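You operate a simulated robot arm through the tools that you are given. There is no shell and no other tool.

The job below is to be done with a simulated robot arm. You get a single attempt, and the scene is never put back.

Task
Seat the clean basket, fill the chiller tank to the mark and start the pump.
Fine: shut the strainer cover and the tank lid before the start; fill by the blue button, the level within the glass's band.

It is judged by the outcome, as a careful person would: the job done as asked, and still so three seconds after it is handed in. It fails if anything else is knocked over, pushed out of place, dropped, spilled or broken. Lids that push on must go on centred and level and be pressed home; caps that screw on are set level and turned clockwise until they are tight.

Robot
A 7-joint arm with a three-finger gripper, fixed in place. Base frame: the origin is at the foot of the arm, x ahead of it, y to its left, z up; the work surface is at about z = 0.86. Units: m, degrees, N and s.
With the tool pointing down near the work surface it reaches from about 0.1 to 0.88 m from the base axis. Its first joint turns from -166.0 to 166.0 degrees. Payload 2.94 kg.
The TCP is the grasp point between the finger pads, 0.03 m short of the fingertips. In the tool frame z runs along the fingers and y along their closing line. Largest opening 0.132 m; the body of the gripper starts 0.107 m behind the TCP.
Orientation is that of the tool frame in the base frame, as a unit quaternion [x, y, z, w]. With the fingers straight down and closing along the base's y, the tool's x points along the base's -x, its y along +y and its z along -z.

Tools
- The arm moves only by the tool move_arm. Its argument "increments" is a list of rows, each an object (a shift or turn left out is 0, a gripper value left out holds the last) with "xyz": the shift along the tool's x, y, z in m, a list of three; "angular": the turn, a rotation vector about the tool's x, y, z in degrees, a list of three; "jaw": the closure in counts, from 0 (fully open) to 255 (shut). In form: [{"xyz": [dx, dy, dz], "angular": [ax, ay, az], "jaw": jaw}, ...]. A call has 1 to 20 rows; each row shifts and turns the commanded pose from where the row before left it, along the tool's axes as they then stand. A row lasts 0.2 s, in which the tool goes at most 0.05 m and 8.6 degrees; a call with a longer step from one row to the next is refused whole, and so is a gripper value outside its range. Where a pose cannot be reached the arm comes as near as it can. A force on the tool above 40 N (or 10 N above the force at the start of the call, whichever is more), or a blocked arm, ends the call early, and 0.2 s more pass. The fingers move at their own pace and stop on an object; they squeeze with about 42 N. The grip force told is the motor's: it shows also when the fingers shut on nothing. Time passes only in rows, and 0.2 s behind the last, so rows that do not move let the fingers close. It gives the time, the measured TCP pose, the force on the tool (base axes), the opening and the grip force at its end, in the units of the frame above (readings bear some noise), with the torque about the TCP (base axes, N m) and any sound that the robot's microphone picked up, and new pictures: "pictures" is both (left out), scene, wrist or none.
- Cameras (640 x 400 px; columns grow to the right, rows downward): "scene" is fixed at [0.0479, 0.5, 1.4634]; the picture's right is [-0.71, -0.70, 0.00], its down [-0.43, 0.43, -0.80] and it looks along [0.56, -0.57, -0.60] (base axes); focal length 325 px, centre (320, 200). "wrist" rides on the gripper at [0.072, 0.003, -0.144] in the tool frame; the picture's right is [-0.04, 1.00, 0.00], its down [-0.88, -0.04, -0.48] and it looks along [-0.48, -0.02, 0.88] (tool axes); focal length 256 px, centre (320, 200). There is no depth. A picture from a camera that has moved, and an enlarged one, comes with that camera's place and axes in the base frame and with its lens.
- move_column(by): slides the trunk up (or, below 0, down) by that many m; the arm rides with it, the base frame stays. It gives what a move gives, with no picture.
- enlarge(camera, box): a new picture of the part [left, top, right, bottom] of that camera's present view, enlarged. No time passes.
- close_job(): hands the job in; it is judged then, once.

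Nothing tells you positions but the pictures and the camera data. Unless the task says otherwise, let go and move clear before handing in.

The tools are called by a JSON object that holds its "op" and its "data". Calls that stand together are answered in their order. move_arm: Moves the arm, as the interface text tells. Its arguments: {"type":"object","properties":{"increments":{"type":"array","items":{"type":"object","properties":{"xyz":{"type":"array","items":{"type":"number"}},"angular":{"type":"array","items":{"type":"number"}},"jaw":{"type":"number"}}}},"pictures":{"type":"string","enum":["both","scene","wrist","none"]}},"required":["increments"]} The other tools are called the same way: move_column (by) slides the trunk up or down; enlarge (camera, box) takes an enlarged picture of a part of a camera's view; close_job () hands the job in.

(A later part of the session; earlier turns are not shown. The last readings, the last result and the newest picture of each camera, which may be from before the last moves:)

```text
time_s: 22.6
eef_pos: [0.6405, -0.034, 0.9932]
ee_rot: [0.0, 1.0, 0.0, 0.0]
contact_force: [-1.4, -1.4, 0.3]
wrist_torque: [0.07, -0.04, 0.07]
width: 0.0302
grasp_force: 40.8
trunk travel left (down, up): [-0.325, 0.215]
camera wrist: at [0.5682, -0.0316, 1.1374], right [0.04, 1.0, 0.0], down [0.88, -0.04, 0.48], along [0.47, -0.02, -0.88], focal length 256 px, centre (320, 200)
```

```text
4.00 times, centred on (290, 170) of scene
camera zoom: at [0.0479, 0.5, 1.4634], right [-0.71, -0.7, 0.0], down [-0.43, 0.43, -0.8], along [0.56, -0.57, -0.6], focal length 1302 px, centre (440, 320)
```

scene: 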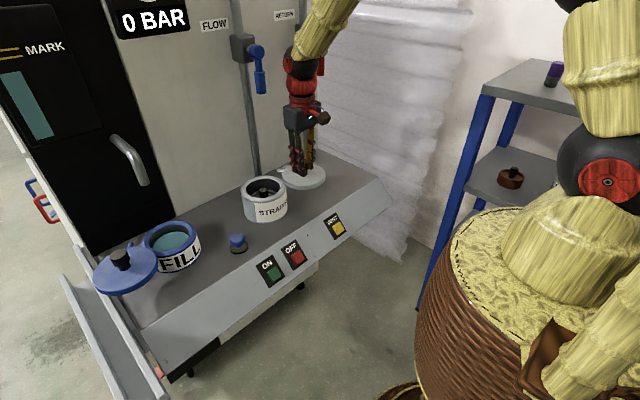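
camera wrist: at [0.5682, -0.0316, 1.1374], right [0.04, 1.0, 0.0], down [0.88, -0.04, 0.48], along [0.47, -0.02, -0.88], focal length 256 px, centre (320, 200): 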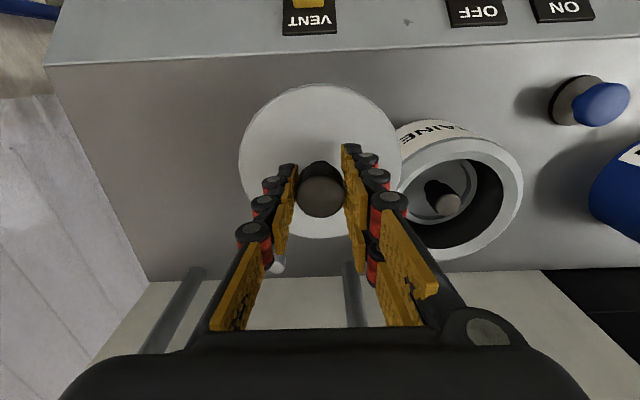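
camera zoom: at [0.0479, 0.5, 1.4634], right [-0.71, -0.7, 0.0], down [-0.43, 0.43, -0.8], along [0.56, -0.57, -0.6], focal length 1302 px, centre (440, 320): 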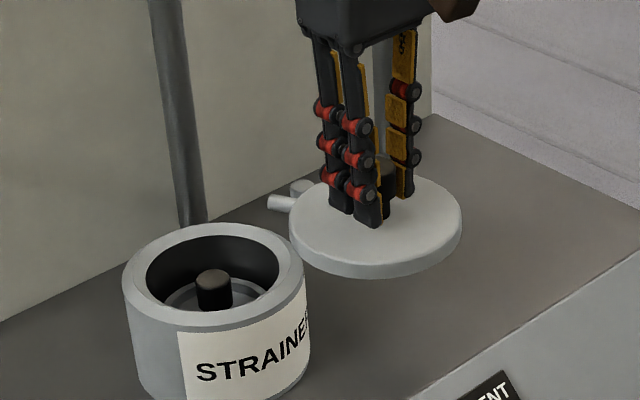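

The knob is 30 mm wide. I'll ease the grip into a loose cage and try a short swing, turning the tool with the arc and watching the force.

{"op": "move_arm", "data": {"increments": [{"jaw": 194}, {}, {"xyz": [0.00424, 0.01199, 0], "angular": [0, 0, 8.3]}, {"xyz": [0.00424, 0.01199, 0], "angular": [0, 0, 8.3]}, {}], "pictures": "both"}}

{"op": "enlarge", "data": {"camera": "scene", "box": [230, 120, 350, 220]}}

```text
time_s: 23.8
eef_pos: [0.6342, -0.0103, 0.9925]
ee_rot: [0.144, 0.99, 0.0, 0.0]
contact_force: [0.8, -0.9, -0.6]
wrist_torque: [-0.03, 0.01, -0.03]
width: 0.032
grasp_force: 0.4
trunk travel left (down, up): [-0.325, 0.215]
camera wrist: at [0.5655, 0.0137, 1.137], right [0.33, 0.94, 0.0], down [0.83, -0.29, 0.48], along [0.45, -0.16, -0.88], focal length 256 px, centre (320, 200)
```

scene: 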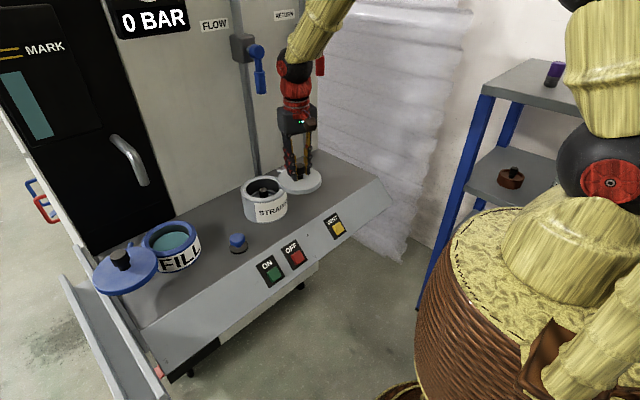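
wrist: 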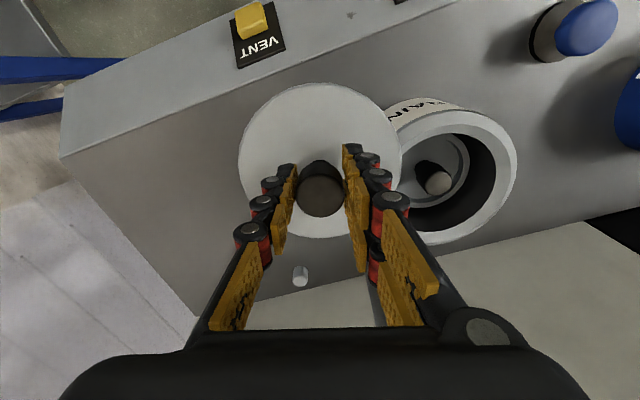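

```text
4.00 times, centred on (290, 170) of scene
camera zoom: at [0.0479, 0.5, 1.4634], right [-0.71, -0.7, 0.0], down [-0.43, 0.43, -0.8], along [0.56, -0.57, -0.6], focal length 1302 px, centre (440, 320)
```

zoom: 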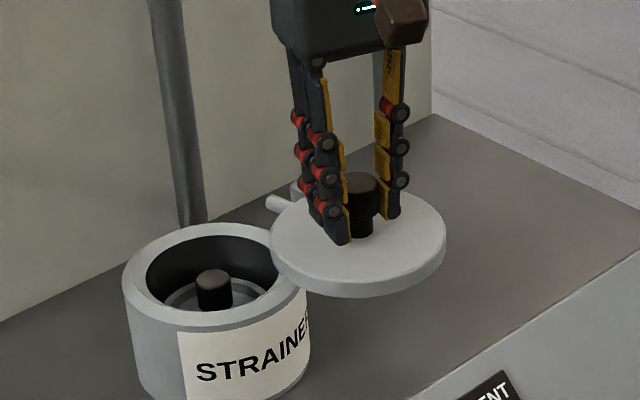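

The cover swings freely on its pin with no resistance. I'll continue along the arc.

{"op": "move_arm", "data": {"increments": [{"xyz": [0.00424, 0.01199, 0], "angular": [0, 0, 8.3]}, {"xyz": [0.00424, 0.01199, 0], "angular": [0, 0, 8.3]}, {"xyz": [0.00424, 0.01199, 0], "angular": [0, 0, 8.3]}, {"xyz": [0.00424, 0.01199, 0], "angular": [0, 0, 8.3]}, {}], "pictures": "both"}}

{"op": "enlarge", "data": {"camera": "scene", "box": [230, 120, 350, 220]}}

```text
time_s: 25.0
eef_pos: [0.6435, 0.0406, 0.9948]
ee_rot: [0.421, 0.907, 0.0, 0.0]
contact_force: [-0.6, -1.5, -0.1]
wrist_torque: [-0.06, 0.03, 0.04]
width: 0.0324
grasp_force: 0.2
trunk travel left (down, up): [-0.325, 0.215]
camera wrist: at [0.5987, 0.097, 1.1378], right [0.79, 0.61, 0.0], down [0.54, -0.7, 0.48], along [0.29, -0.38, -0.88], focal length 256 px, centre (320, 200)
```

scene: 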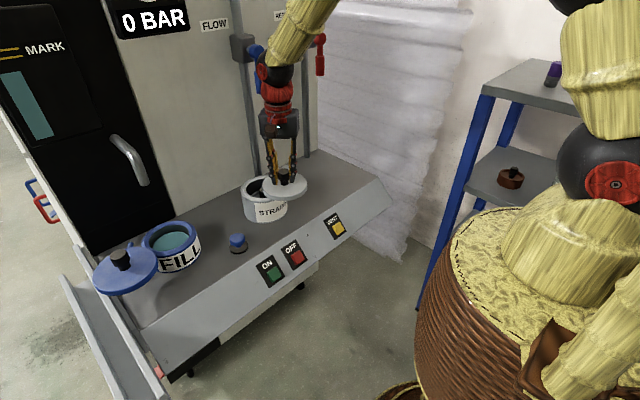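
wrist: 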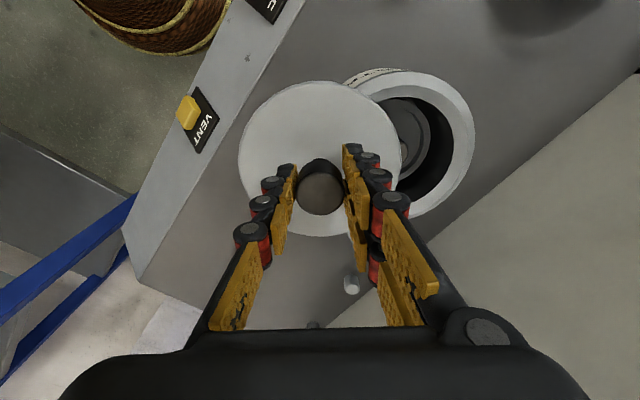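

```text
4.00 times, centred on (290, 170) of scene
camera zoom: at [0.0479, 0.5, 1.4634], right [-0.71, -0.7, 0.0], down [-0.43, 0.43, -0.8], along [0.56, -0.57, -0.6], focal length 1302 px, centre (440, 320)
```

zoom: 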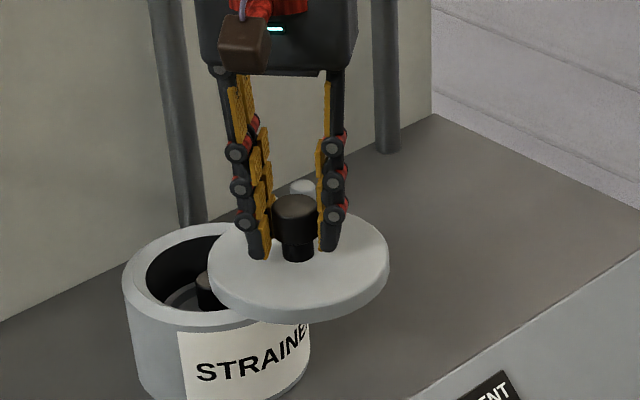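

The cover is now halfway over the pot and moving freely. I'll carry on to nearly closed.

{"op": "move_arm", "data": {"increments": [{"xyz": [0.00424, 0.01199, 0], "angular": [0, 0, 8.3]}, {"xyz": [0.00424, 0.01199, 0], "angular": [0, 0, 8.3]}, {"xyz": [0.00424, 0.01199, 0], "angular": [0, 0, 8.3]}, {"xyz": [0.00424, 0.01199, 0], "angular": [0, 0, 8.3]}, {}], "pictures": "both"}}

{"op": "enlarge", "data": {"camera": "scene", "box": [210, 120, 330, 220]}}

{"op": "enlarge", "data": {"camera": "wrist", "box": [200, 40, 520, 240]}}

```text
time_s: 26.2
eef_pos: [0.6778, 0.0771, 0.9939]
ee_rot: [0.663, 0.749, -0.001, 0.0]
contact_force: [0.0, 0.3, -0.2]
wrist_torque: [0.0, 0.02, -0.02]
width: 0.0317
grasp_force: 0.0
trunk travel left (down, up): [-0.325, 0.215]
camera wrist: at [0.671, 0.1488, 1.137], right [1.0, 0.08, 0.0], down [0.07, -0.88, 0.48], along [0.04, -0.47, -0.88], focal length 256 px, centre (320, 200)
```

scene: 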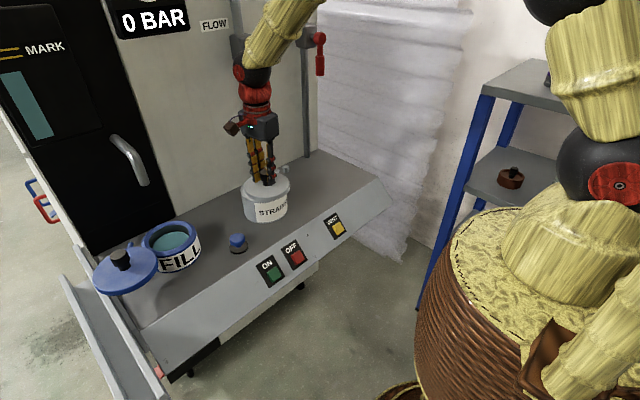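
wrist: 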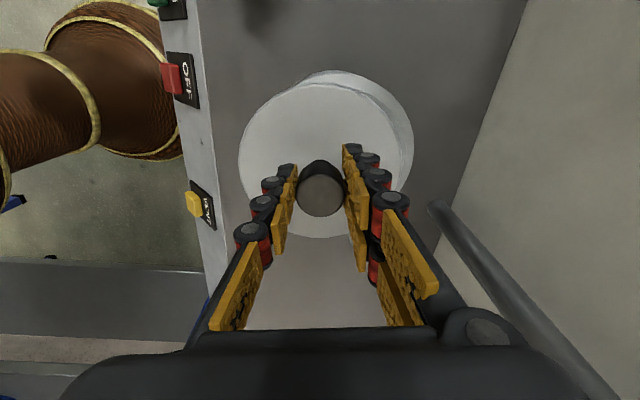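

```text
4.00 times, centred on (270, 170) of scene
camera zoom: at [0.0479, 0.5, 1.4634], right [-0.71, -0.7, 0.0], down [-0.43, 0.43, -0.8], along [0.56, -0.57, -0.6], focal length 1302 px, centre (520, 320)
```

zoom: 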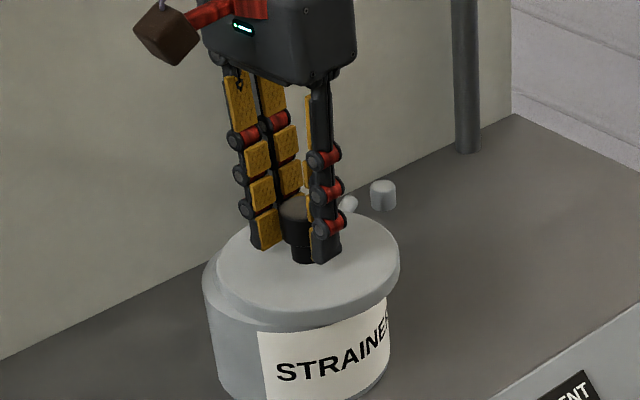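

```text
2.00 times, centred on (360, 140) of wrist
camera zoom: at [0.671, 0.1488, 1.137], right [1.0, 0.08, 0.0], down [0.07, -0.88, 0.48], along [0.04, -0.47, -0.88], focal length 512 px, centre (240, 320)
```

zoom: 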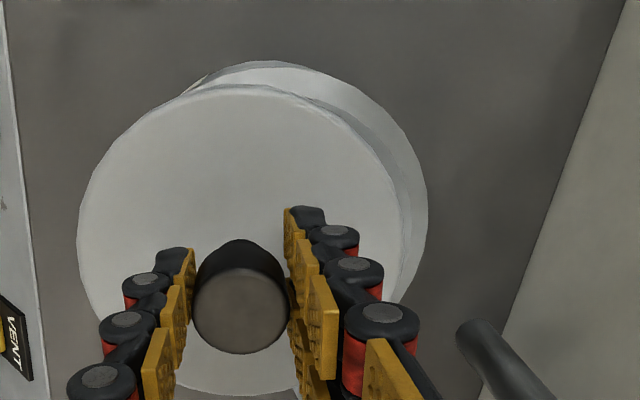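

The cover is about 9 mm short of centred over the pot. I'll finish in small steps and feel for the stop.

{"op": "move_arm", "data": {"increments": [{"xyz": [0.00118, 0.00283, 0], "angular": [0, 0, 2]}, {"xyz": [0.00118, 0.00283, 0], "angular": [0, 0, 2]}, {"xyz": [0.00118, 0.00283, 0], "angular": [0, 0, 2]}, {}, {}], "pictures": "both"}}

{"op": "enlarge", "data": {"camera": "scene", "box": [210, 120, 330, 220]}}

{"op": "enlarge", "data": {"camera": "wrist", "box": [200, 40, 520, 240]}}

```text
time_s: 27.4
eef_pos: [0.6855, 0.0825, 0.9934]
ee_rot: [0.701, 0.713, -0.001, 0.0]
contact_force: [-0.1, 0.7, -0.1]
wrist_torque: [-0.01, 0.02, 0.01]
width: 0.0322
grasp_force: 0.6
trunk travel left (down, up): [-0.325, 0.215]
camera wrist: at [0.6866, 0.1531, 1.1369], right [1.0, -0.03, 0.0], down [-0.02, -0.88, 0.48], along [-0.01, -0.48, -0.88], focal length 256 px, centre (320, 200)
```

scene: 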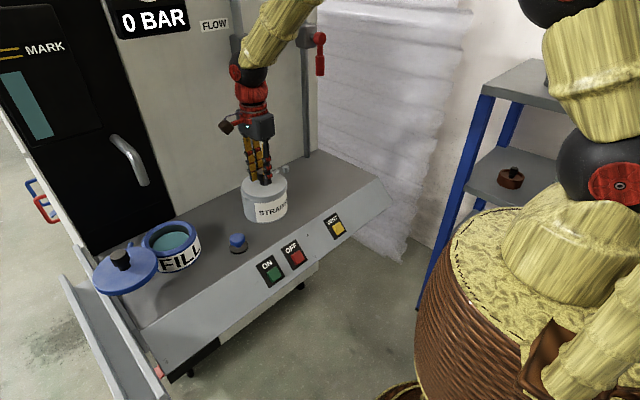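
wrist: 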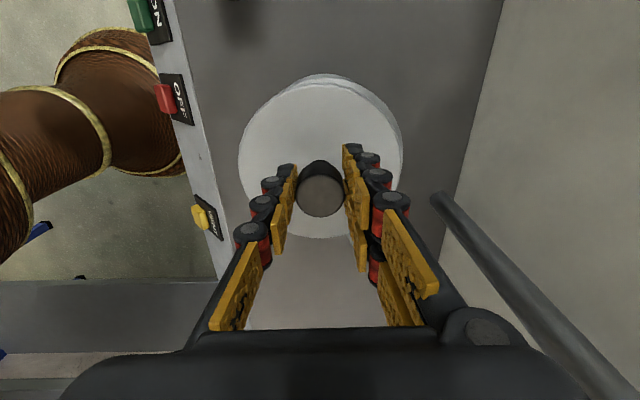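

```text
4.00 times, centred on (270, 170) of scene
camera zoom: at [0.0479, 0.5, 1.4634], right [-0.71, -0.7, 0.0], down [-0.43, 0.43, -0.8], along [0.56, -0.57, -0.6], focal length 1302 px, centre (520, 320)
```

zoom: 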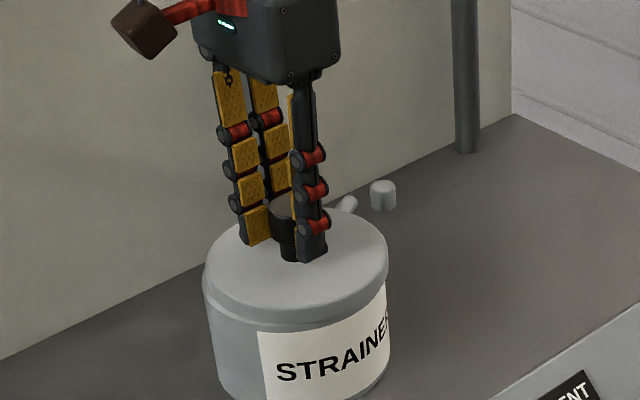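

```text
2.00 times, centred on (360, 140) of wrist
camera zoom: at [0.6866, 0.1531, 1.1369], right [1.0, -0.03, 0.0], down [-0.02, -0.88, 0.48], along [-0.01, -0.48, -0.88], focal length 512 px, centre (240, 320)
```

zoom: 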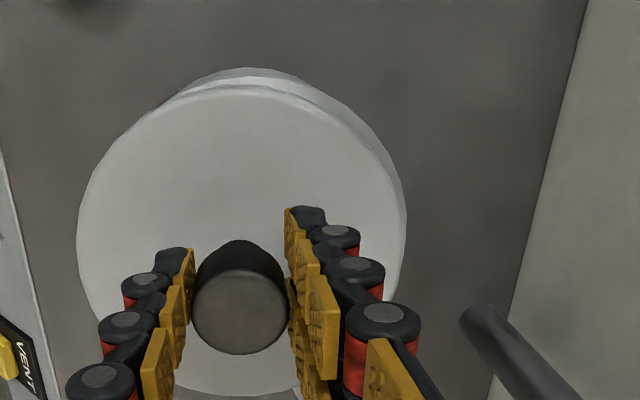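

{"op": "move_arm", "data": {"increments": [{"xyz": [0.0006, 0.00142, 0], "angular": [0, 0, 1]}, {"xyz": [0.0006, 0.00142, 0], "angular": [0, 0, 1]}, {}, {}], "pictures": "both"}}

{"op": "enlarge", "data": {"camera": "wrist", "box": [200, 40, 520, 240]}}

{"op": "enlarge", "data": {"camera": "scene", "box": [210, 140, 330, 240]}}

```text
time_s: 28.4
eef_pos: [0.6877, 0.0818, 0.9934]
ee_rot: [0.713, 0.701, 0.0, 0.0]
contact_force: [-1.8, 0.5, -0.9]
wrist_torque: [0.04, -0.01, -0.01]
width: 0.0325
grasp_force: 0.5
trunk travel left (down, up): [-0.325, 0.215]
camera wrist: at [0.6921, 0.1543, 1.1371], right [1.0, -0.06, 0.0], down [-0.05, -0.88, 0.48], along [-0.03, -0.47, -0.88], focal length 256 px, centre (320, 200)
```

scene: 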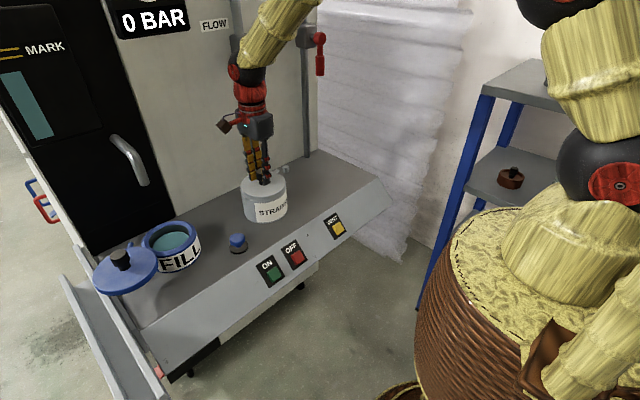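
wrist: 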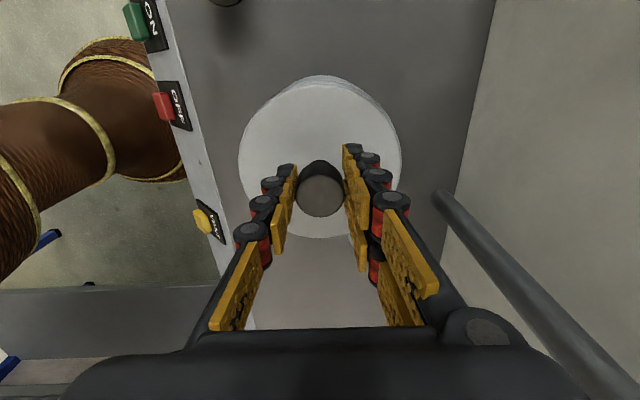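

```text
2.00 times, centred on (360, 140) of wrist
camera zoom: at [0.6921, 0.1543, 1.1371], right [1.0, -0.06, 0.0], down [-0.05, -0.88, 0.48], along [-0.03, -0.47, -0.88], focal length 512 px, centre (240, 320)
```

zoom: 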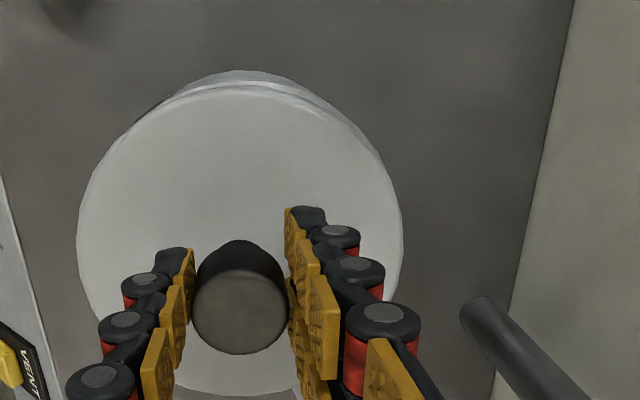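

```text
4.00 times, centred on (270, 190) of scene
camera zoom: at [0.0479, 0.5, 1.4634], right [-0.71, -0.7, 0.0], down [-0.43, 0.43, -0.8], along [0.56, -0.57, -0.6], focal length 1302 px, centre (520, 240)
```

zoom: 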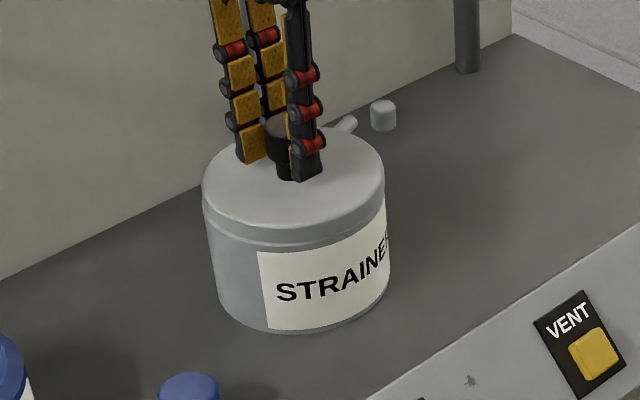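

The cover is almost concentric with the pot. I'll nudge it on in 1° steps to find the stop.

{"op": "move_arm", "data": {"increments": [{"xyz": [0.0006, 0.00142, 0], "angular": [0, 0, 1]}, {}, {}], "pictures": "none"}}

{"op": "move_arm", "data": {"increments": [{"xyz": [0.0006, 0.00142, 0], "angular": [0, 0, 1]}, {}, {}], "pictures": "wrist"}}

{"op": "enlarge", "data": {"camera": "wrist", "box": [200, 40, 520, 240]}}

{"op": "enlarge", "data": {"camera": "scene", "box": [210, 140, 330, 240]}}

```text
time_s: 29.2
eef_pos: [0.6897, 0.0839, 0.9931]
ee_rot: [0.719, 0.695, 0.0, 0.0]
contact_force: [-0.8, 0.9, -0.1]
wrist_torque: [0.02, 0.02, 0.0]
width: 0.032
grasp_force: 0.1
trunk travel left (down, up): [-0.325, 0.215]
```

```text
time_s: 30.0
eef_pos: [0.6915, 0.0838, 0.9947]
ee_rot: [0.725, 0.689, 0.0, 0.0]
contact_force: [-1.8, -0.2, -0.4]
wrist_torque: [-0.02, 0.06, -0.01]
width: 0.0331
grasp_force: 0.6
trunk travel left (down, up): [-0.325, 0.215]
camera wrist: at [0.6972, 0.1553, 1.1369], right [1.0, -0.09, 0.0], down [-0.08, -0.88, 0.48], along [-0.05, -0.47, -0.88], focal length 256 px, centre (320, 200)
```

wrist: 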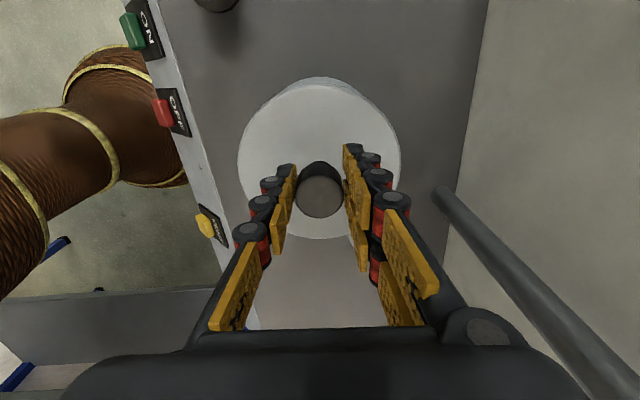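

```text
2.00 times, centred on (360, 140) of wrist
camera zoom: at [0.6972, 0.1553, 1.1369], right [1.0, -0.09, 0.0], down [-0.08, -0.88, 0.48], along [-0.05, -0.47, -0.88], focal length 512 px, centre (240, 320)
```

zoom: 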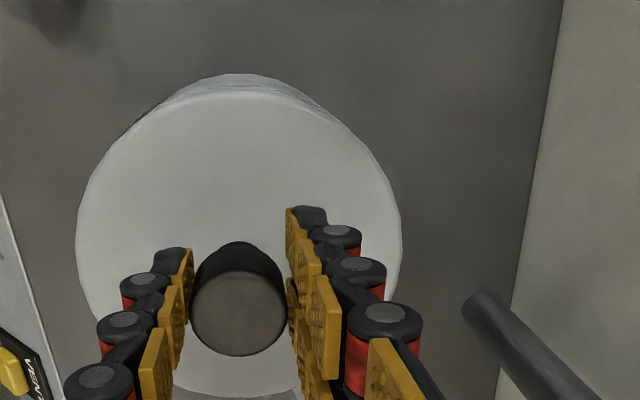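

```text
4.00 times, centred on (270, 190) of scene
camera zoom: at [0.0479, 0.5, 1.4634], right [-0.71, -0.7, 0.0], down [-0.43, 0.43, -0.8], along [0.56, -0.57, -0.6], focal length 1302 px, centre (520, 240)
```

zoom: 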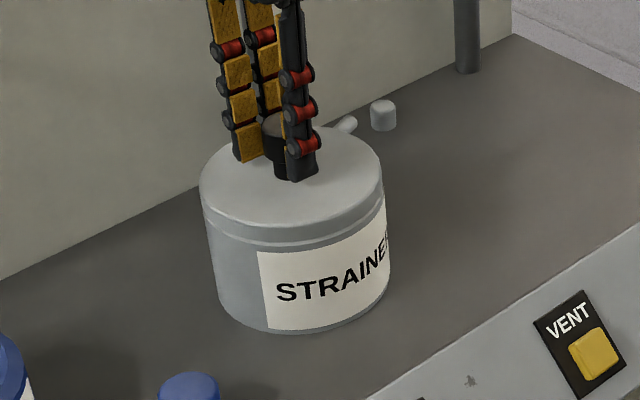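

{"op": "enlarge", "data": {"camera": "scene", "box": [234, 165, 298, 225]}}

{"op": "enlarge", "data": {"camera": "wrist", "box": [220, 60, 420, 180]}}

```text
6.67 times, centred on (266, 195) of scene
camera zoom: at [0.0479, 0.5, 1.4634], right [-0.71, -0.7, 0.0], down [-0.43, 0.43, -0.8], along [0.56, -0.57, -0.6], focal length 2170 px, centre (680, 233)
```

zoom: 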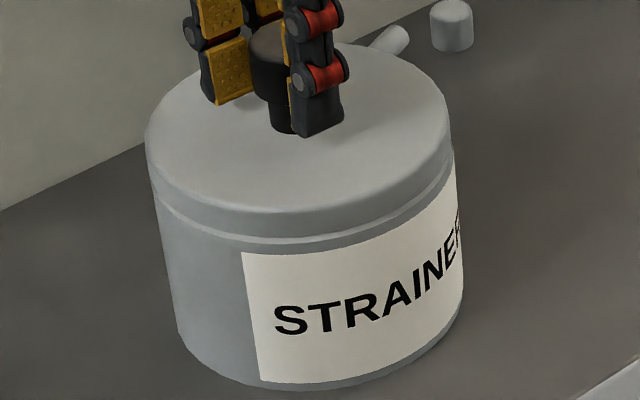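

```text
3.20 times, centred on (320, 120) of wrist
camera zoom: at [0.6972, 0.1553, 1.1369], right [1.0, -0.09, 0.0], down [-0.08, -0.88, 0.48], along [-0.05, -0.47, -0.88], focal length 819 px, centre (320, 456)
```

zoom: 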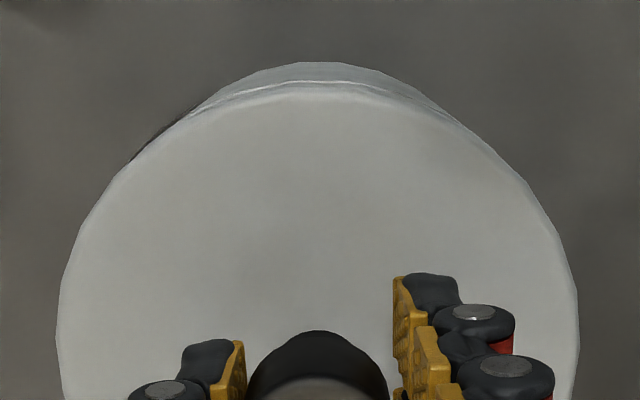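

{"op": "move_arm", "data": {"increments": [{"xyz": [0.0006, 0.00142, 0], "angular": [0, 0, 1]}, {}, {}], "pictures": "none"}}

```text
time_s: 30.8
eef_pos: [0.6918, 0.0849, 0.9924]
ee_rot: [0.731, 0.682, 0.0, 0.0]
contact_force: [-5.2, -1.3, -1.0]
wrist_torque: [-0.03, 0.13, 0.01]
width: 0.0347
grasp_force: 2.3
trunk travel left (down, up): [-0.325, 0.215]
```

There is now a 5 N push-back and the fingers are being spread, so the cover has reached its closed stop. I'll open, back off straight up, and look from above.

{"op": "move_arm", "data": {"increments": [{"xyz": [-0.0006, -0.00142, 0], "jaw": 139}, {}, {}, {"xyz": [0, 0, -0.03]}, {"xyz": [0, 0, -0.04]}, {"xyz": [0, 0, -0.04]}, {}], "pictures": "both"}}

{"op": "enlarge", "data": {"camera": "scene", "box": [234, 155, 298, 225]}}

{"op": "enlarge", "data": {"camera": "wrist", "box": [220, 40, 420, 200]}}

```text
time_s: 32.4
eef_pos: [0.6916, 0.083, 1.1038]
ee_rot: [0.732, 0.681, -0.001, 0.0]
contact_force: [0.3, -0.4, -0.4]
wrist_torque: [0.0, 0.03, 0.02]
width: 0.0599
grasp_force: 0.1
trunk travel left (down, up): [-0.325, 0.215]
camera wrist: at [0.6986, 0.1544, 1.2471], right [0.99, -0.11, 0.0], down [-0.1, -0.87, 0.48], along [-0.05, -0.47, -0.88], focal length 256 px, centre (320, 200)
```

scene: 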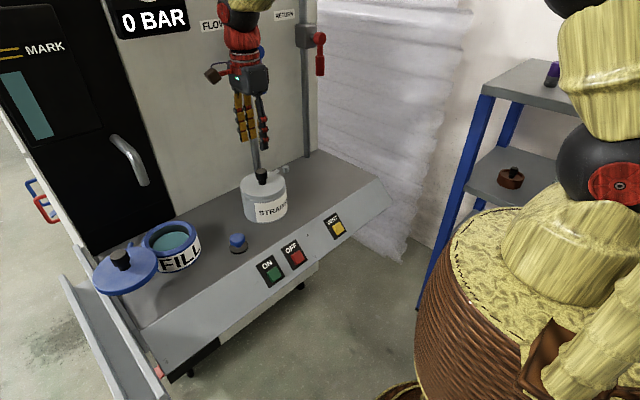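
wrist: 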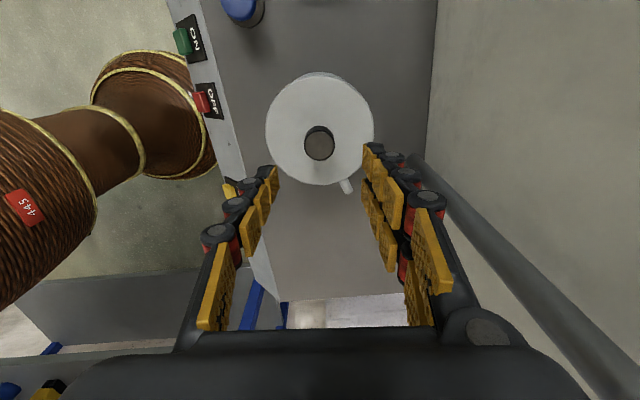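

```text
5.71 times, centred on (266, 190) of scene
camera zoom: at [0.0479, 0.5, 1.4634], right [-0.71, -0.7, 0.0], down [-0.43, 0.43, -0.8], along [0.56, -0.57, -0.6], focal length 1860 px, centre (629, 257)
```

zoom: 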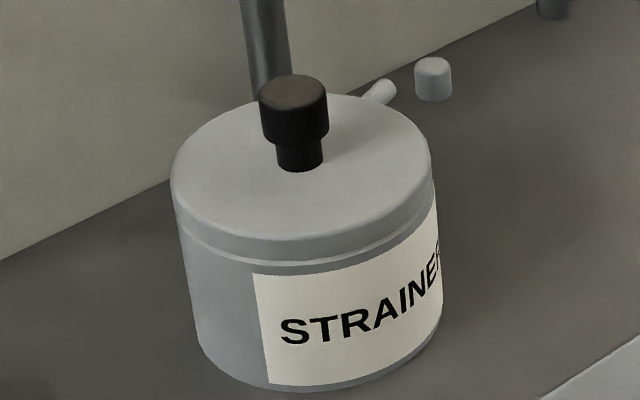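

```text
2.50 times, centred on (320, 120) of wrist
camera zoom: at [0.6986, 0.1544, 1.2471], right [0.99, -0.11, 0.0], down [-0.1, -0.87, 0.48], along [-0.05, -0.47, -0.88], focal length 640 px, centre (320, 400)
```

zoom: 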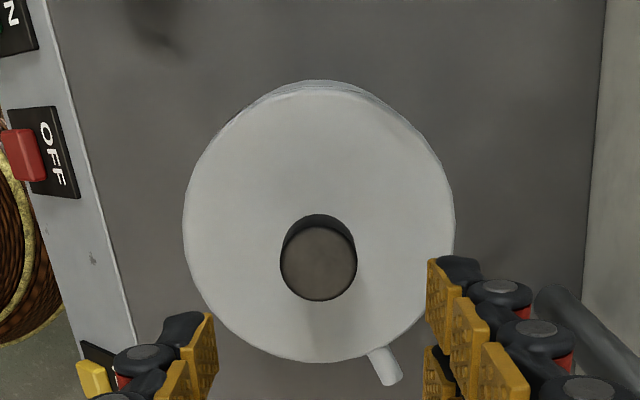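

The cover looks flush and concentric with the pot, and the pin stop agrees. To make sure it's home, I'll press lightly on the knob's top with closed fingers.

{"op": "move_arm", "data": {"increments": [{"xyz": [0, 0, 0], "jaw": 255}, {}, {}, {"xyz": [0, 0, 0.03]}, {"xyz": [0, 0, 0.03]}, {"xyz": [0, 0, 0.006]}, {}], "pictures": "none"}}

{"op": "move_arm", "data": {"increments": [{"xyz": [0, 0, 0.003]}, {"xyz": [0, 0, 0.003]}, {"xyz": [0, 0, 0.003]}, {}], "pictures": "none"}}

```text
time_s: 34.0
eef_pos: [0.6907, 0.0821, 1.0369]
ee_rot: [0.731, 0.682, 0.0, 0.001]
contact_force: [0.4, 0.7, -0.5]
wrist_torque: [0.02, -0.04, -0.04]
width: 0.0
grasp_force: 28.0
trunk travel left (down, up): [-0.325, 0.215]
```

```text
time_s: 35.0
eef_pos: [0.6901, 0.0834, 1.0291]
ee_rot: [0.731, 0.682, 0.0, -0.001]
contact_force: [0.0, -0.4, 0.3]
wrist_torque: [-0.04, -0.01, 0.02]
width: 0.0
grasp_force: 28.4
trunk travel left (down, up): [-0.325, 0.215]
```

{"op": "move_arm", "data": {"increments": [{"xyz": [0, 0, 0.002]}, {"xyz": [0, 0, 0.002]}, {"xyz": [0, 0, 0.001]}, {}], "pictures": "scene"}}

```text
time_s: 36.0
eef_pos: [0.6915, 0.0828, 1.0234]
ee_rot: [0.732, 0.681, 0.0, 0.0]
contact_force: [-0.2, 0.5, -0.4]
wrist_torque: [0.01, 0.02, -0.03]
width: 0.0
grasp_force: 28.5
trunk travel left (down, up): [-0.325, 0.215]
```

scene: 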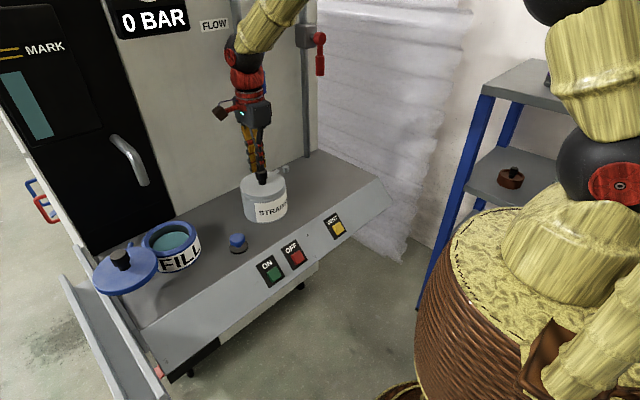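

{"op": "move_arm", "data": {"increments": [{"xyz": [0, 0, 0.002]}, {"xyz": [0, 0, 0.001]}, {}], "pictures": "none"}}

{"op": "move_arm", "data": {"increments": [{"xyz": [0, 0, 0.002]}, {"xyz": [0, 0, 0.001]}, {}], "pictures": "none"}}

{"op": "enlarge", "data": {"camera": "scene", "box": [234, 155, 298, 225]}}

```text
time_s: 36.8
eef_pos: [0.6916, 0.0836, 1.0204]
ee_rot: [0.731, 0.682, 0.001, 0.0]
contact_force: [-1.4, -0.7, 3.5]
wrist_torque: [0.0, 0.03, 0.02]
width: 0.006
grasp_force: 28.6
trunk travel left (down, up): [-0.325, 0.215]
```

```text
time_s: 37.6
eef_pos: [0.6906, 0.0829, 1.0214]
ee_rot: [0.731, 0.682, 0.002, 0.002]
contact_force: [-1.8, -1.7, 24.1]
wrist_torque: [-0.09, 0.07, 0.04]
width: 0.0061
grasp_force: 28.7
trunk travel left (down, up): [-0.325, 0.215]
```

```text
5.71 times, centred on (266, 190) of scene
camera zoom: at [0.0479, 0.5, 1.4634], right [-0.71, -0.7, 0.0], down [-0.43, 0.43, -0.8], along [0.56, -0.57, -0.6], focal length 1860 px, centre (629, 257)
```

zoom: 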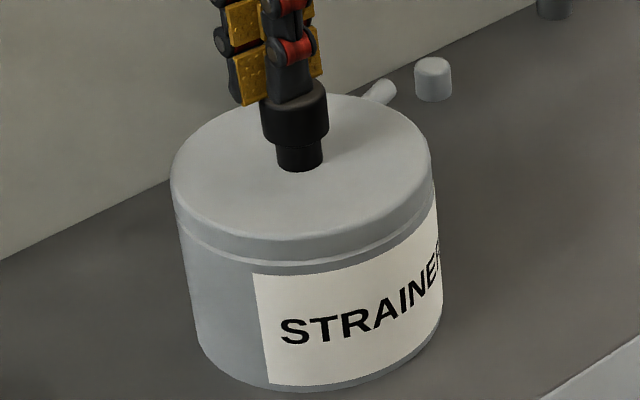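

The cover takes 24 N without moving, so it's shut and firm. I'll lift clear, turn the tool back, and head for the blue fill button near (0.61, 0.22).

{"op": "move_arm", "data": {"increments": [{"xyz": [0, 0, -0.02]}, {"xyz": [0, 0, -0.04]}, {"xyz": [0, 0, -0.03]}, {"angular": [0, 0, -8.5]}, {"angular": [0, 0, -8.5]}, {"angular": [0, 0, -8.5]}, {"angular": [0, 0, -8.5]}, {"angular": [0, 0, -8.5]}, {"angular": [0, 0, -8.5]}, {"angular": [0, 0, -8.5]}, {"angular": [0, 0, -8.5]}, {"angular": [0, 0, -8.5]}, {"angular": [0, 0, -8.5]}, {"angular": [0, 0, -8.5]}, {"angular": [0, 0, -0.5]}, {}], "pictures": "none"}}

{"op": "move_arm", "data": {"increments": [{"xyz": [0.04, 0.025, 0]}, {"xyz": [0.04, 0.03, 0]}, {"xyz": [0.04, 0.03, 0]}, {"xyz": [0.02, 0.03, 0]}, {}], "pictures": "both"}}

{"op": "enlarge", "data": {"camera": "wrist", "box": [220, 100, 500, 280]}}

```text
time_s: 41.0
eef_pos: [0.6903, 0.083, 1.1082]
ee_rot: [-0.001, 1.0, 0.0, 0.0]
contact_force: [0.5, -0.2, -0.4]
wrist_torque: [-0.04, 0.0, -0.01]
width: 0.0
grasp_force: 28.3
trunk travel left (down, up): [-0.325, 0.215]
```

```text
time_s: 42.2
eef_pos: [0.5512, 0.1988, 1.1078]
ee_rot: [0.0, 1.0, 0.0, 0.0]
contact_force: [0.2, -0.3, 0.7]
wrist_torque: [-0.03, 0.02, -0.02]
width: 0.0001
grasp_force: 29.0
trunk travel left (down, up): [-0.325, 0.215]
camera wrist: at [0.478, 0.2019, 1.2511], right [0.04, 1.0, 0.0], down [0.88, -0.04, 0.48], along [0.48, -0.02, -0.88], focal length 256 px, centre (320, 200)
```

scene: 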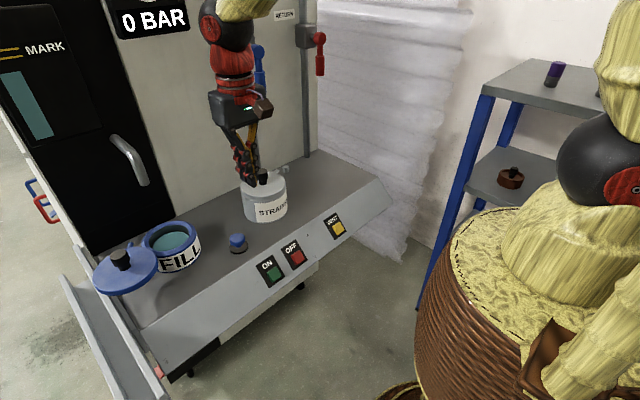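
wrist: 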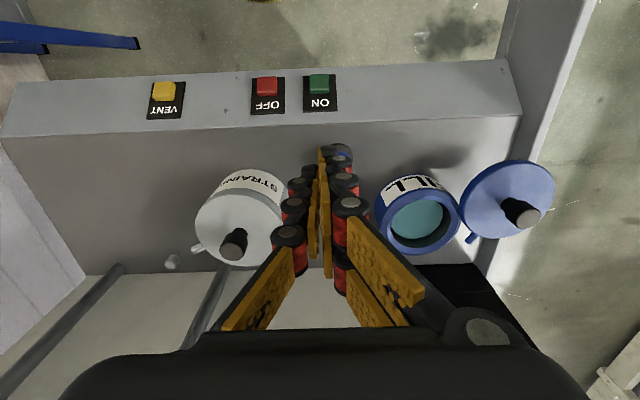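

```text
2.22 times, centred on (360, 190) of wrist
camera zoom: at [0.478, 0.2019, 1.2511], right [0.04, 1.0, 0.0], down [0.88, -0.04, 0.48], along [0.48, -0.02, -0.88], focal length 569 px, centre (231, 222)
```

zoom: 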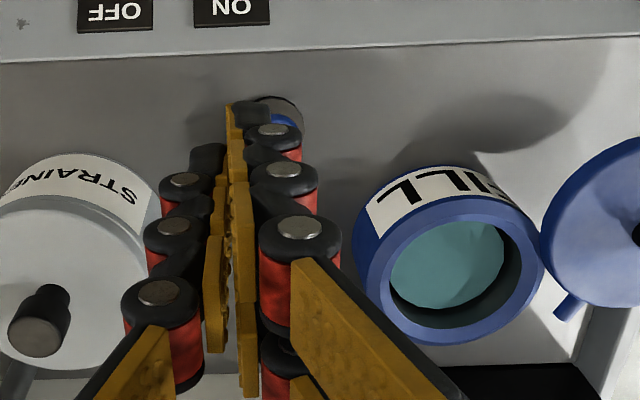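

The strainer is closed. The blue mushroom button is at about (0.6155, 0.2255) with its top near z 0.893. I'll read the gauge baseline before touching it.

{"op": "enlarge", "data": {"camera": "scene", "box": [0, 30, 80, 150]}}

{"op": "enlarge", "data": {"camera": "wrist", "box": [360, 130, 580, 270]}}

{"op": "enlarge", "data": {"camera": "scene", "box": [80, 205, 260, 305]}}

```text
3.33 times, centred on (40, 90) of scene
camera zoom: at [0.0479, 0.5, 1.4634], right [-0.71, -0.7, 0.0], down [-0.43, 0.43, -0.8], along [0.56, -0.57, -0.6], focal length 1085 px, centre (1253, 567)
```

zoom: 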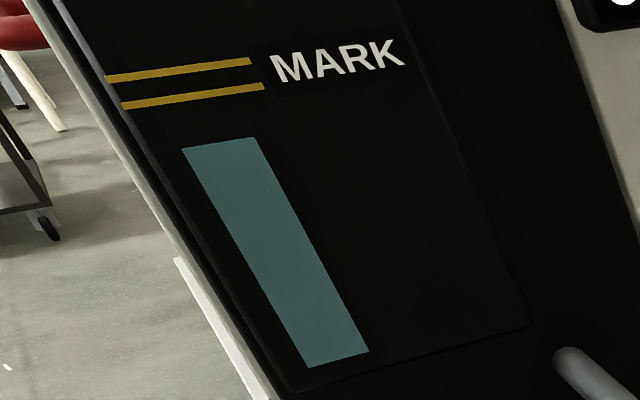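

```text
2.86 times, centred on (470, 200) of wrist
camera zoom: at [0.478, 0.2019, 1.2511], right [0.04, 1.0, 0.0], down [0.88, -0.04, 0.48], along [0.48, -0.02, -0.88], focal length 731 px, centre (-109, 200)
```

zoom: 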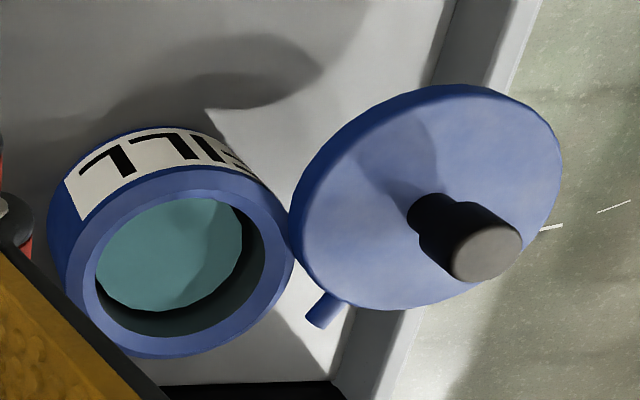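

```text
3.56 times, centred on (170, 255) of scene
camera zoom: at [0.0479, 0.5, 1.4634], right [-0.71, -0.7, 0.0], down [-0.43, 0.43, -0.8], along [0.56, -0.57, -0.6], focal length 1157 px, centre (853, 4)
```

zoom: 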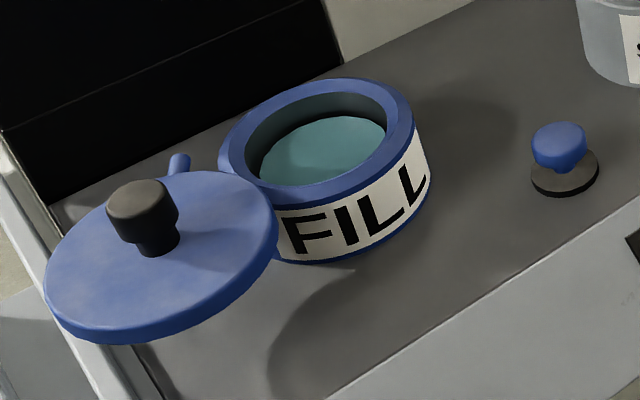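

The level sits below the two yellow MARK lines, so I'll aim for midway between them. I'll move the closed fingertips to just above the blue button.

{"op": "move_arm", "data": {"increments": [{"xyz": [-0.0325, 0.0135, 0.01]}, {"xyz": [-0.0318, 0.0132, 0.02]}, {"xyz": [0, 0, 0.04]}, {"xyz": [0, 0, 0.045]}, {"xyz": [0, 0, 0.045]}, {}], "pictures": "both"}}

{"op": "enlarge", "data": {"camera": "scene", "box": [190, 190, 290, 270]}}

{"op": "enlarge", "data": {"camera": "wrist", "box": [220, 80, 420, 240]}}

```text
time_s: 43.6
eef_pos: [0.615, 0.2252, 0.9475]
ee_rot: [-0.001, 1.0, 0.001, 0.0]
contact_force: [-1.0, 0.2, -0.9]
wrist_torque: [-0.02, -0.02, 0.03]
width: 0.0
grasp_force: 28.5
trunk travel left (down, up): [-0.325, 0.215]
camera wrist: at [0.5415, 0.2273, 1.0918], right [0.04, 1.0, 0.0], down [0.88, -0.04, 0.48], along [0.48, -0.02, -0.88], focal length 256 px, centre (320, 200)
```

scene: 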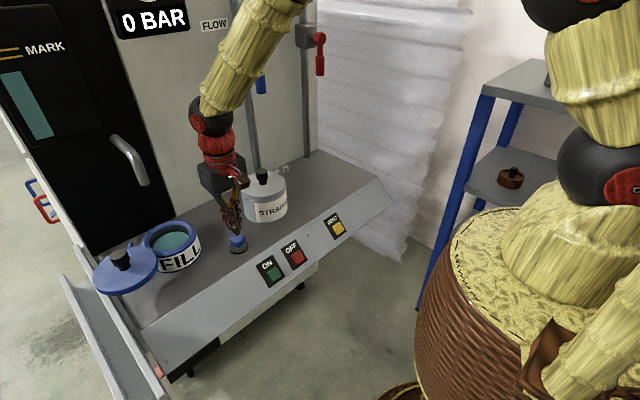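
wrist: 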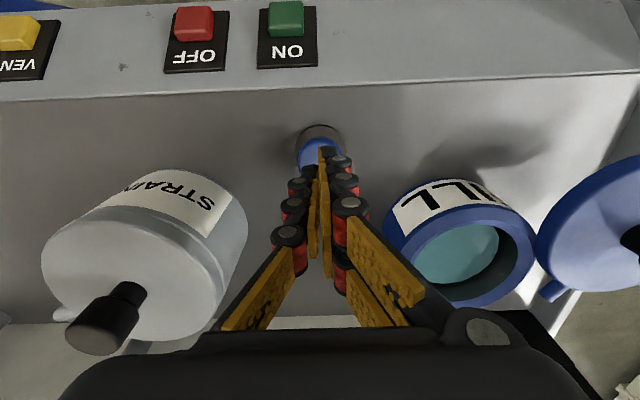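

```text
5.00 times, centred on (240, 230) of scene
camera zoom: at [0.0479, 0.5, 1.4634], right [-0.71, -0.7, 0.0], down [-0.43, 0.43, -0.8], along [0.56, -0.57, -0.6], focal length 1627 px, centre (720, 50)
```

zoom: 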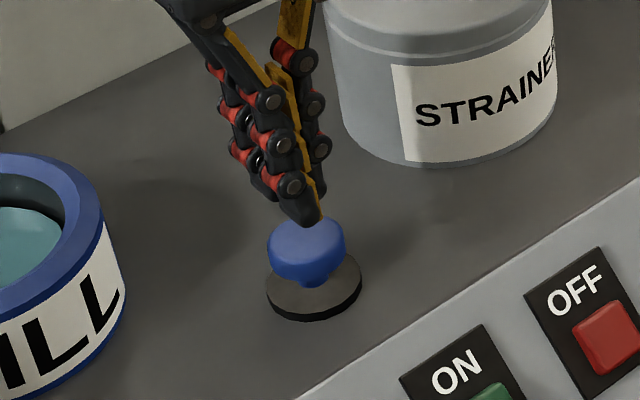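

```text
2.50 times, centred on (320, 160) of wrist
camera zoom: at [0.5415, 0.2273, 1.0918], right [0.04, 1.0, 0.0], down [0.88, -0.04, 0.48], along [0.48, -0.02, -0.88], focal length 640 px, centre (320, 300)
```

zoom: 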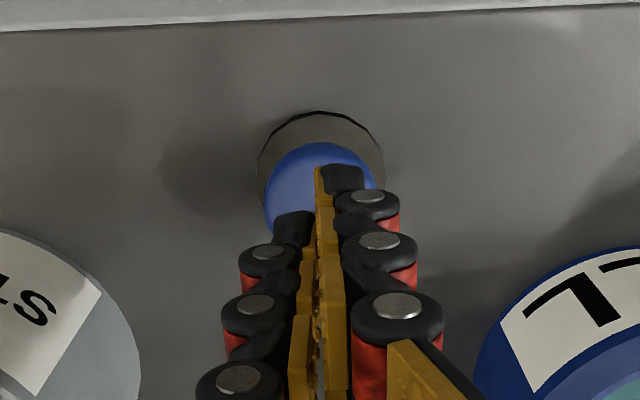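

The fingertips are right over the button and the gauge stays in view. I'll lower in small steps to find first contact.

{"op": "move_arm", "data": {"increments": [{"xyz": [0, 0, 0.004]}, {"xyz": [0, 0, 0.004]}, {}], "pictures": "none"}}

{"op": "move_arm", "data": {"increments": [{"xyz": [0, 0, 0.003]}, {"xyz": [0, 0, 0.003]}, {}], "pictures": "none"}}

{"op": "enlarge", "data": {"camera": "scene", "box": [190, 190, 290, 270]}}

```text
time_s: 44.4
eef_pos: [0.6146, 0.2253, 0.9404]
ee_rot: [0.0, 1.0, 0.0, 0.0]
contact_force: [0.0, 0.1, 0.5]
wrist_torque: [0.02, 0.01, 0.02]
width: 0.0
grasp_force: 28.3
trunk travel left (down, up): [-0.325, 0.215]
```

```text
time_s: 45.2
eef_pos: [0.6138, 0.2241, 0.9325]
ee_rot: [-0.001, 1.0, 0.0, 0.0]
contact_force: [-0.2, 0.1, 1.1]
wrist_torque: [0.0, -0.01, -0.03]
width: 0.0001
grasp_force: 28.1
trunk travel left (down, up): [-0.325, 0.215]
```

```text
5.00 times, centred on (240, 230) of scene
camera zoom: at [0.0479, 0.5, 1.4634], right [-0.71, -0.7, 0.0], down [-0.43, 0.43, -0.8], along [0.56, -0.57, -0.6], focal length 1627 px, centre (720, 50)
```

zoom: 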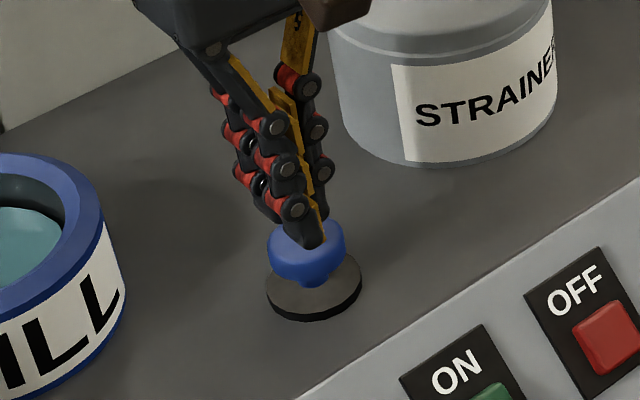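

{"op": "move_arm", "data": {"increments": [{"xyz": [0, 0, 0.002]}, {"xyz": [0, 0, 0.001]}], "pictures": "none"}}

{"op": "enlarge", "data": {"camera": "scene", "box": [0, 30, 80, 150]}}

```text
time_s: 45.8
eef_pos: [0.6144, 0.2253, 0.932]
ee_rot: [-0.001, 1.0, 0.0, 0.0]
contact_force: [-0.5, 0.2, -0.7]
wrist_torque: [0.02, 0.03, 0.0]
width: 0.0
grasp_force: 28.1
trunk travel left (down, up): [-0.325, 0.215]
```

```text
3.33 times, centred on (40, 90) of scene
camera zoom: at [0.0479, 0.5, 1.4634], right [-0.71, -0.7, 0.0], down [-0.43, 0.43, -0.8], along [0.56, -0.57, -0.6], focal length 1085 px, centre (1253, 567)
```

zoom: 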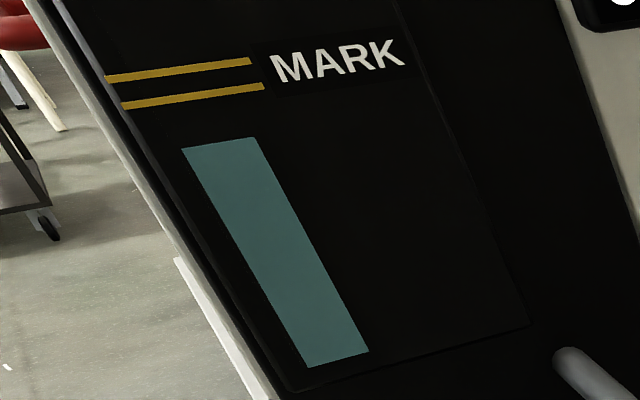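

{"op": "move_arm", "data": {"increments": [{"xyz": [0, 0, 0.002]}, {"xyz": [0, 0, 0.001]}], "pictures": "none"}}

{"op": "enlarge", "data": {"camera": "scene", "box": [0, 30, 80, 150]}}

```text
time_s: 46.4
eef_pos: [0.6153, 0.2262, 0.9272]
ee_rot: [0.0, 1.0, 0.0, 0.001]
contact_force: [-0.2, 0.2, -0.4]
wrist_torque: [0.03, 0.01, 0.0]
width: 0.0
grasp_force: 28.8
trunk travel left (down, up): [-0.325, 0.215]
```

```text
3.33 times, centred on (40, 90) of scene
camera zoom: at [0.0479, 0.5, 1.4634], right [-0.71, -0.7, 0.0], down [-0.43, 0.43, -0.8], along [0.56, -0.57, -0.6], focal length 1085 px, centre (1253, 567)
```

zoom: 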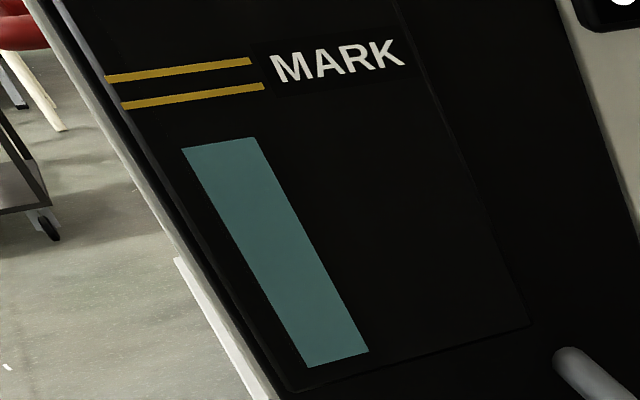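

{"op": "move_arm", "data": {"increments": [{"xyz": [0, 0, 0.002]}, {"xyz": [0, 0, 0.001]}], "pictures": "none"}}

{"op": "enlarge", "data": {"camera": "scene", "box": [0, 30, 80, 150]}}

{"op": "enlarge", "data": {"camera": "scene", "box": [190, 190, 290, 270]}}

```text
time_s: 47.0
eef_pos: [0.6148, 0.225, 0.9244]
ee_rot: [0.001, 1.0, 0.0, 0.0]
contact_force: [-0.4, 0.1, -1.0]
wrist_torque: [0.01, -0.02, 0.0]
width: 0.0001
grasp_force: 28.2
trunk travel left (down, up): [-0.325, 0.215]
```

```text
3.33 times, centred on (40, 90) of scene
camera zoom: at [0.0479, 0.5, 1.4634], right [-0.71, -0.7, 0.0], down [-0.43, 0.43, -0.8], along [0.56, -0.57, -0.6], focal length 1085 px, centre (1253, 567)
```

zoom: 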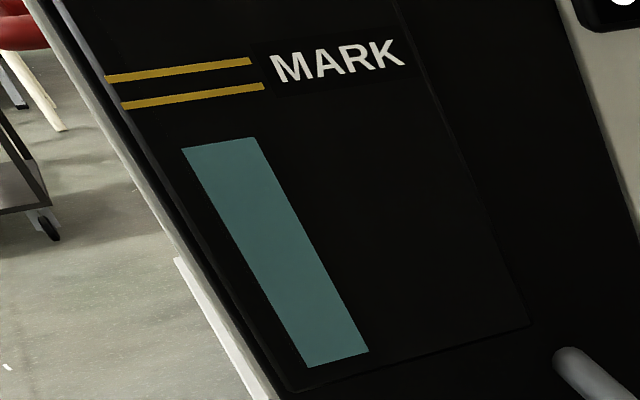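

```text
5.00 times, centred on (240, 230) of scene
camera zoom: at [0.0479, 0.5, 1.4634], right [-0.71, -0.7, 0.0], down [-0.43, 0.43, -0.8], along [0.56, -0.57, -0.6], focal length 1627 px, centre (720, 50)
```

zoom: 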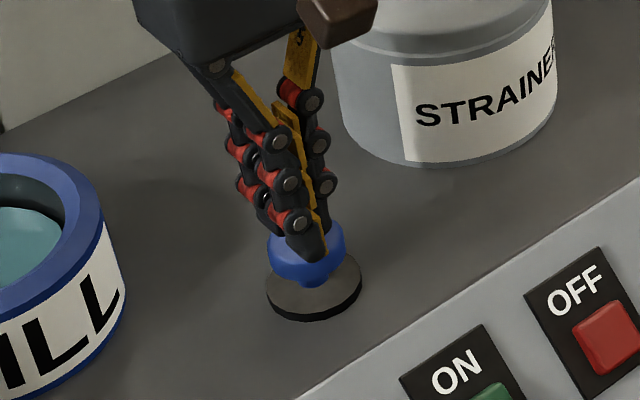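

{"op": "move_arm", "data": {"increments": [{"xyz": [0, 0, 0.002]}], "pictures": "none"}}

{"op": "enlarge", "data": {"camera": "scene", "box": [0, 30, 80, 150]}}

```text
time_s: 47.4
eef_pos: [0.6147, 0.225, 0.9239]
ee_rot: [0.0, 1.0, 0.0, 0.0]
contact_force: [-0.2, 0.0, 0.4]
wrist_torque: [-0.03, 0.0, 0.0]
width: 0.0002
grasp_force: 29.2
trunk travel left (down, up): [-0.325, 0.215]
```

```text
3.33 times, centred on (40, 90) of scene
camera zoom: at [0.0479, 0.5, 1.4634], right [-0.71, -0.7, 0.0], down [-0.43, 0.43, -0.8], along [0.56, -0.57, -0.6], focal length 1085 px, centre (1253, 567)
```

zoom: 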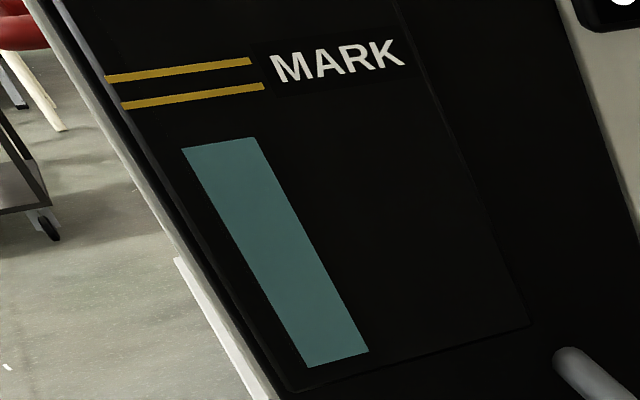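

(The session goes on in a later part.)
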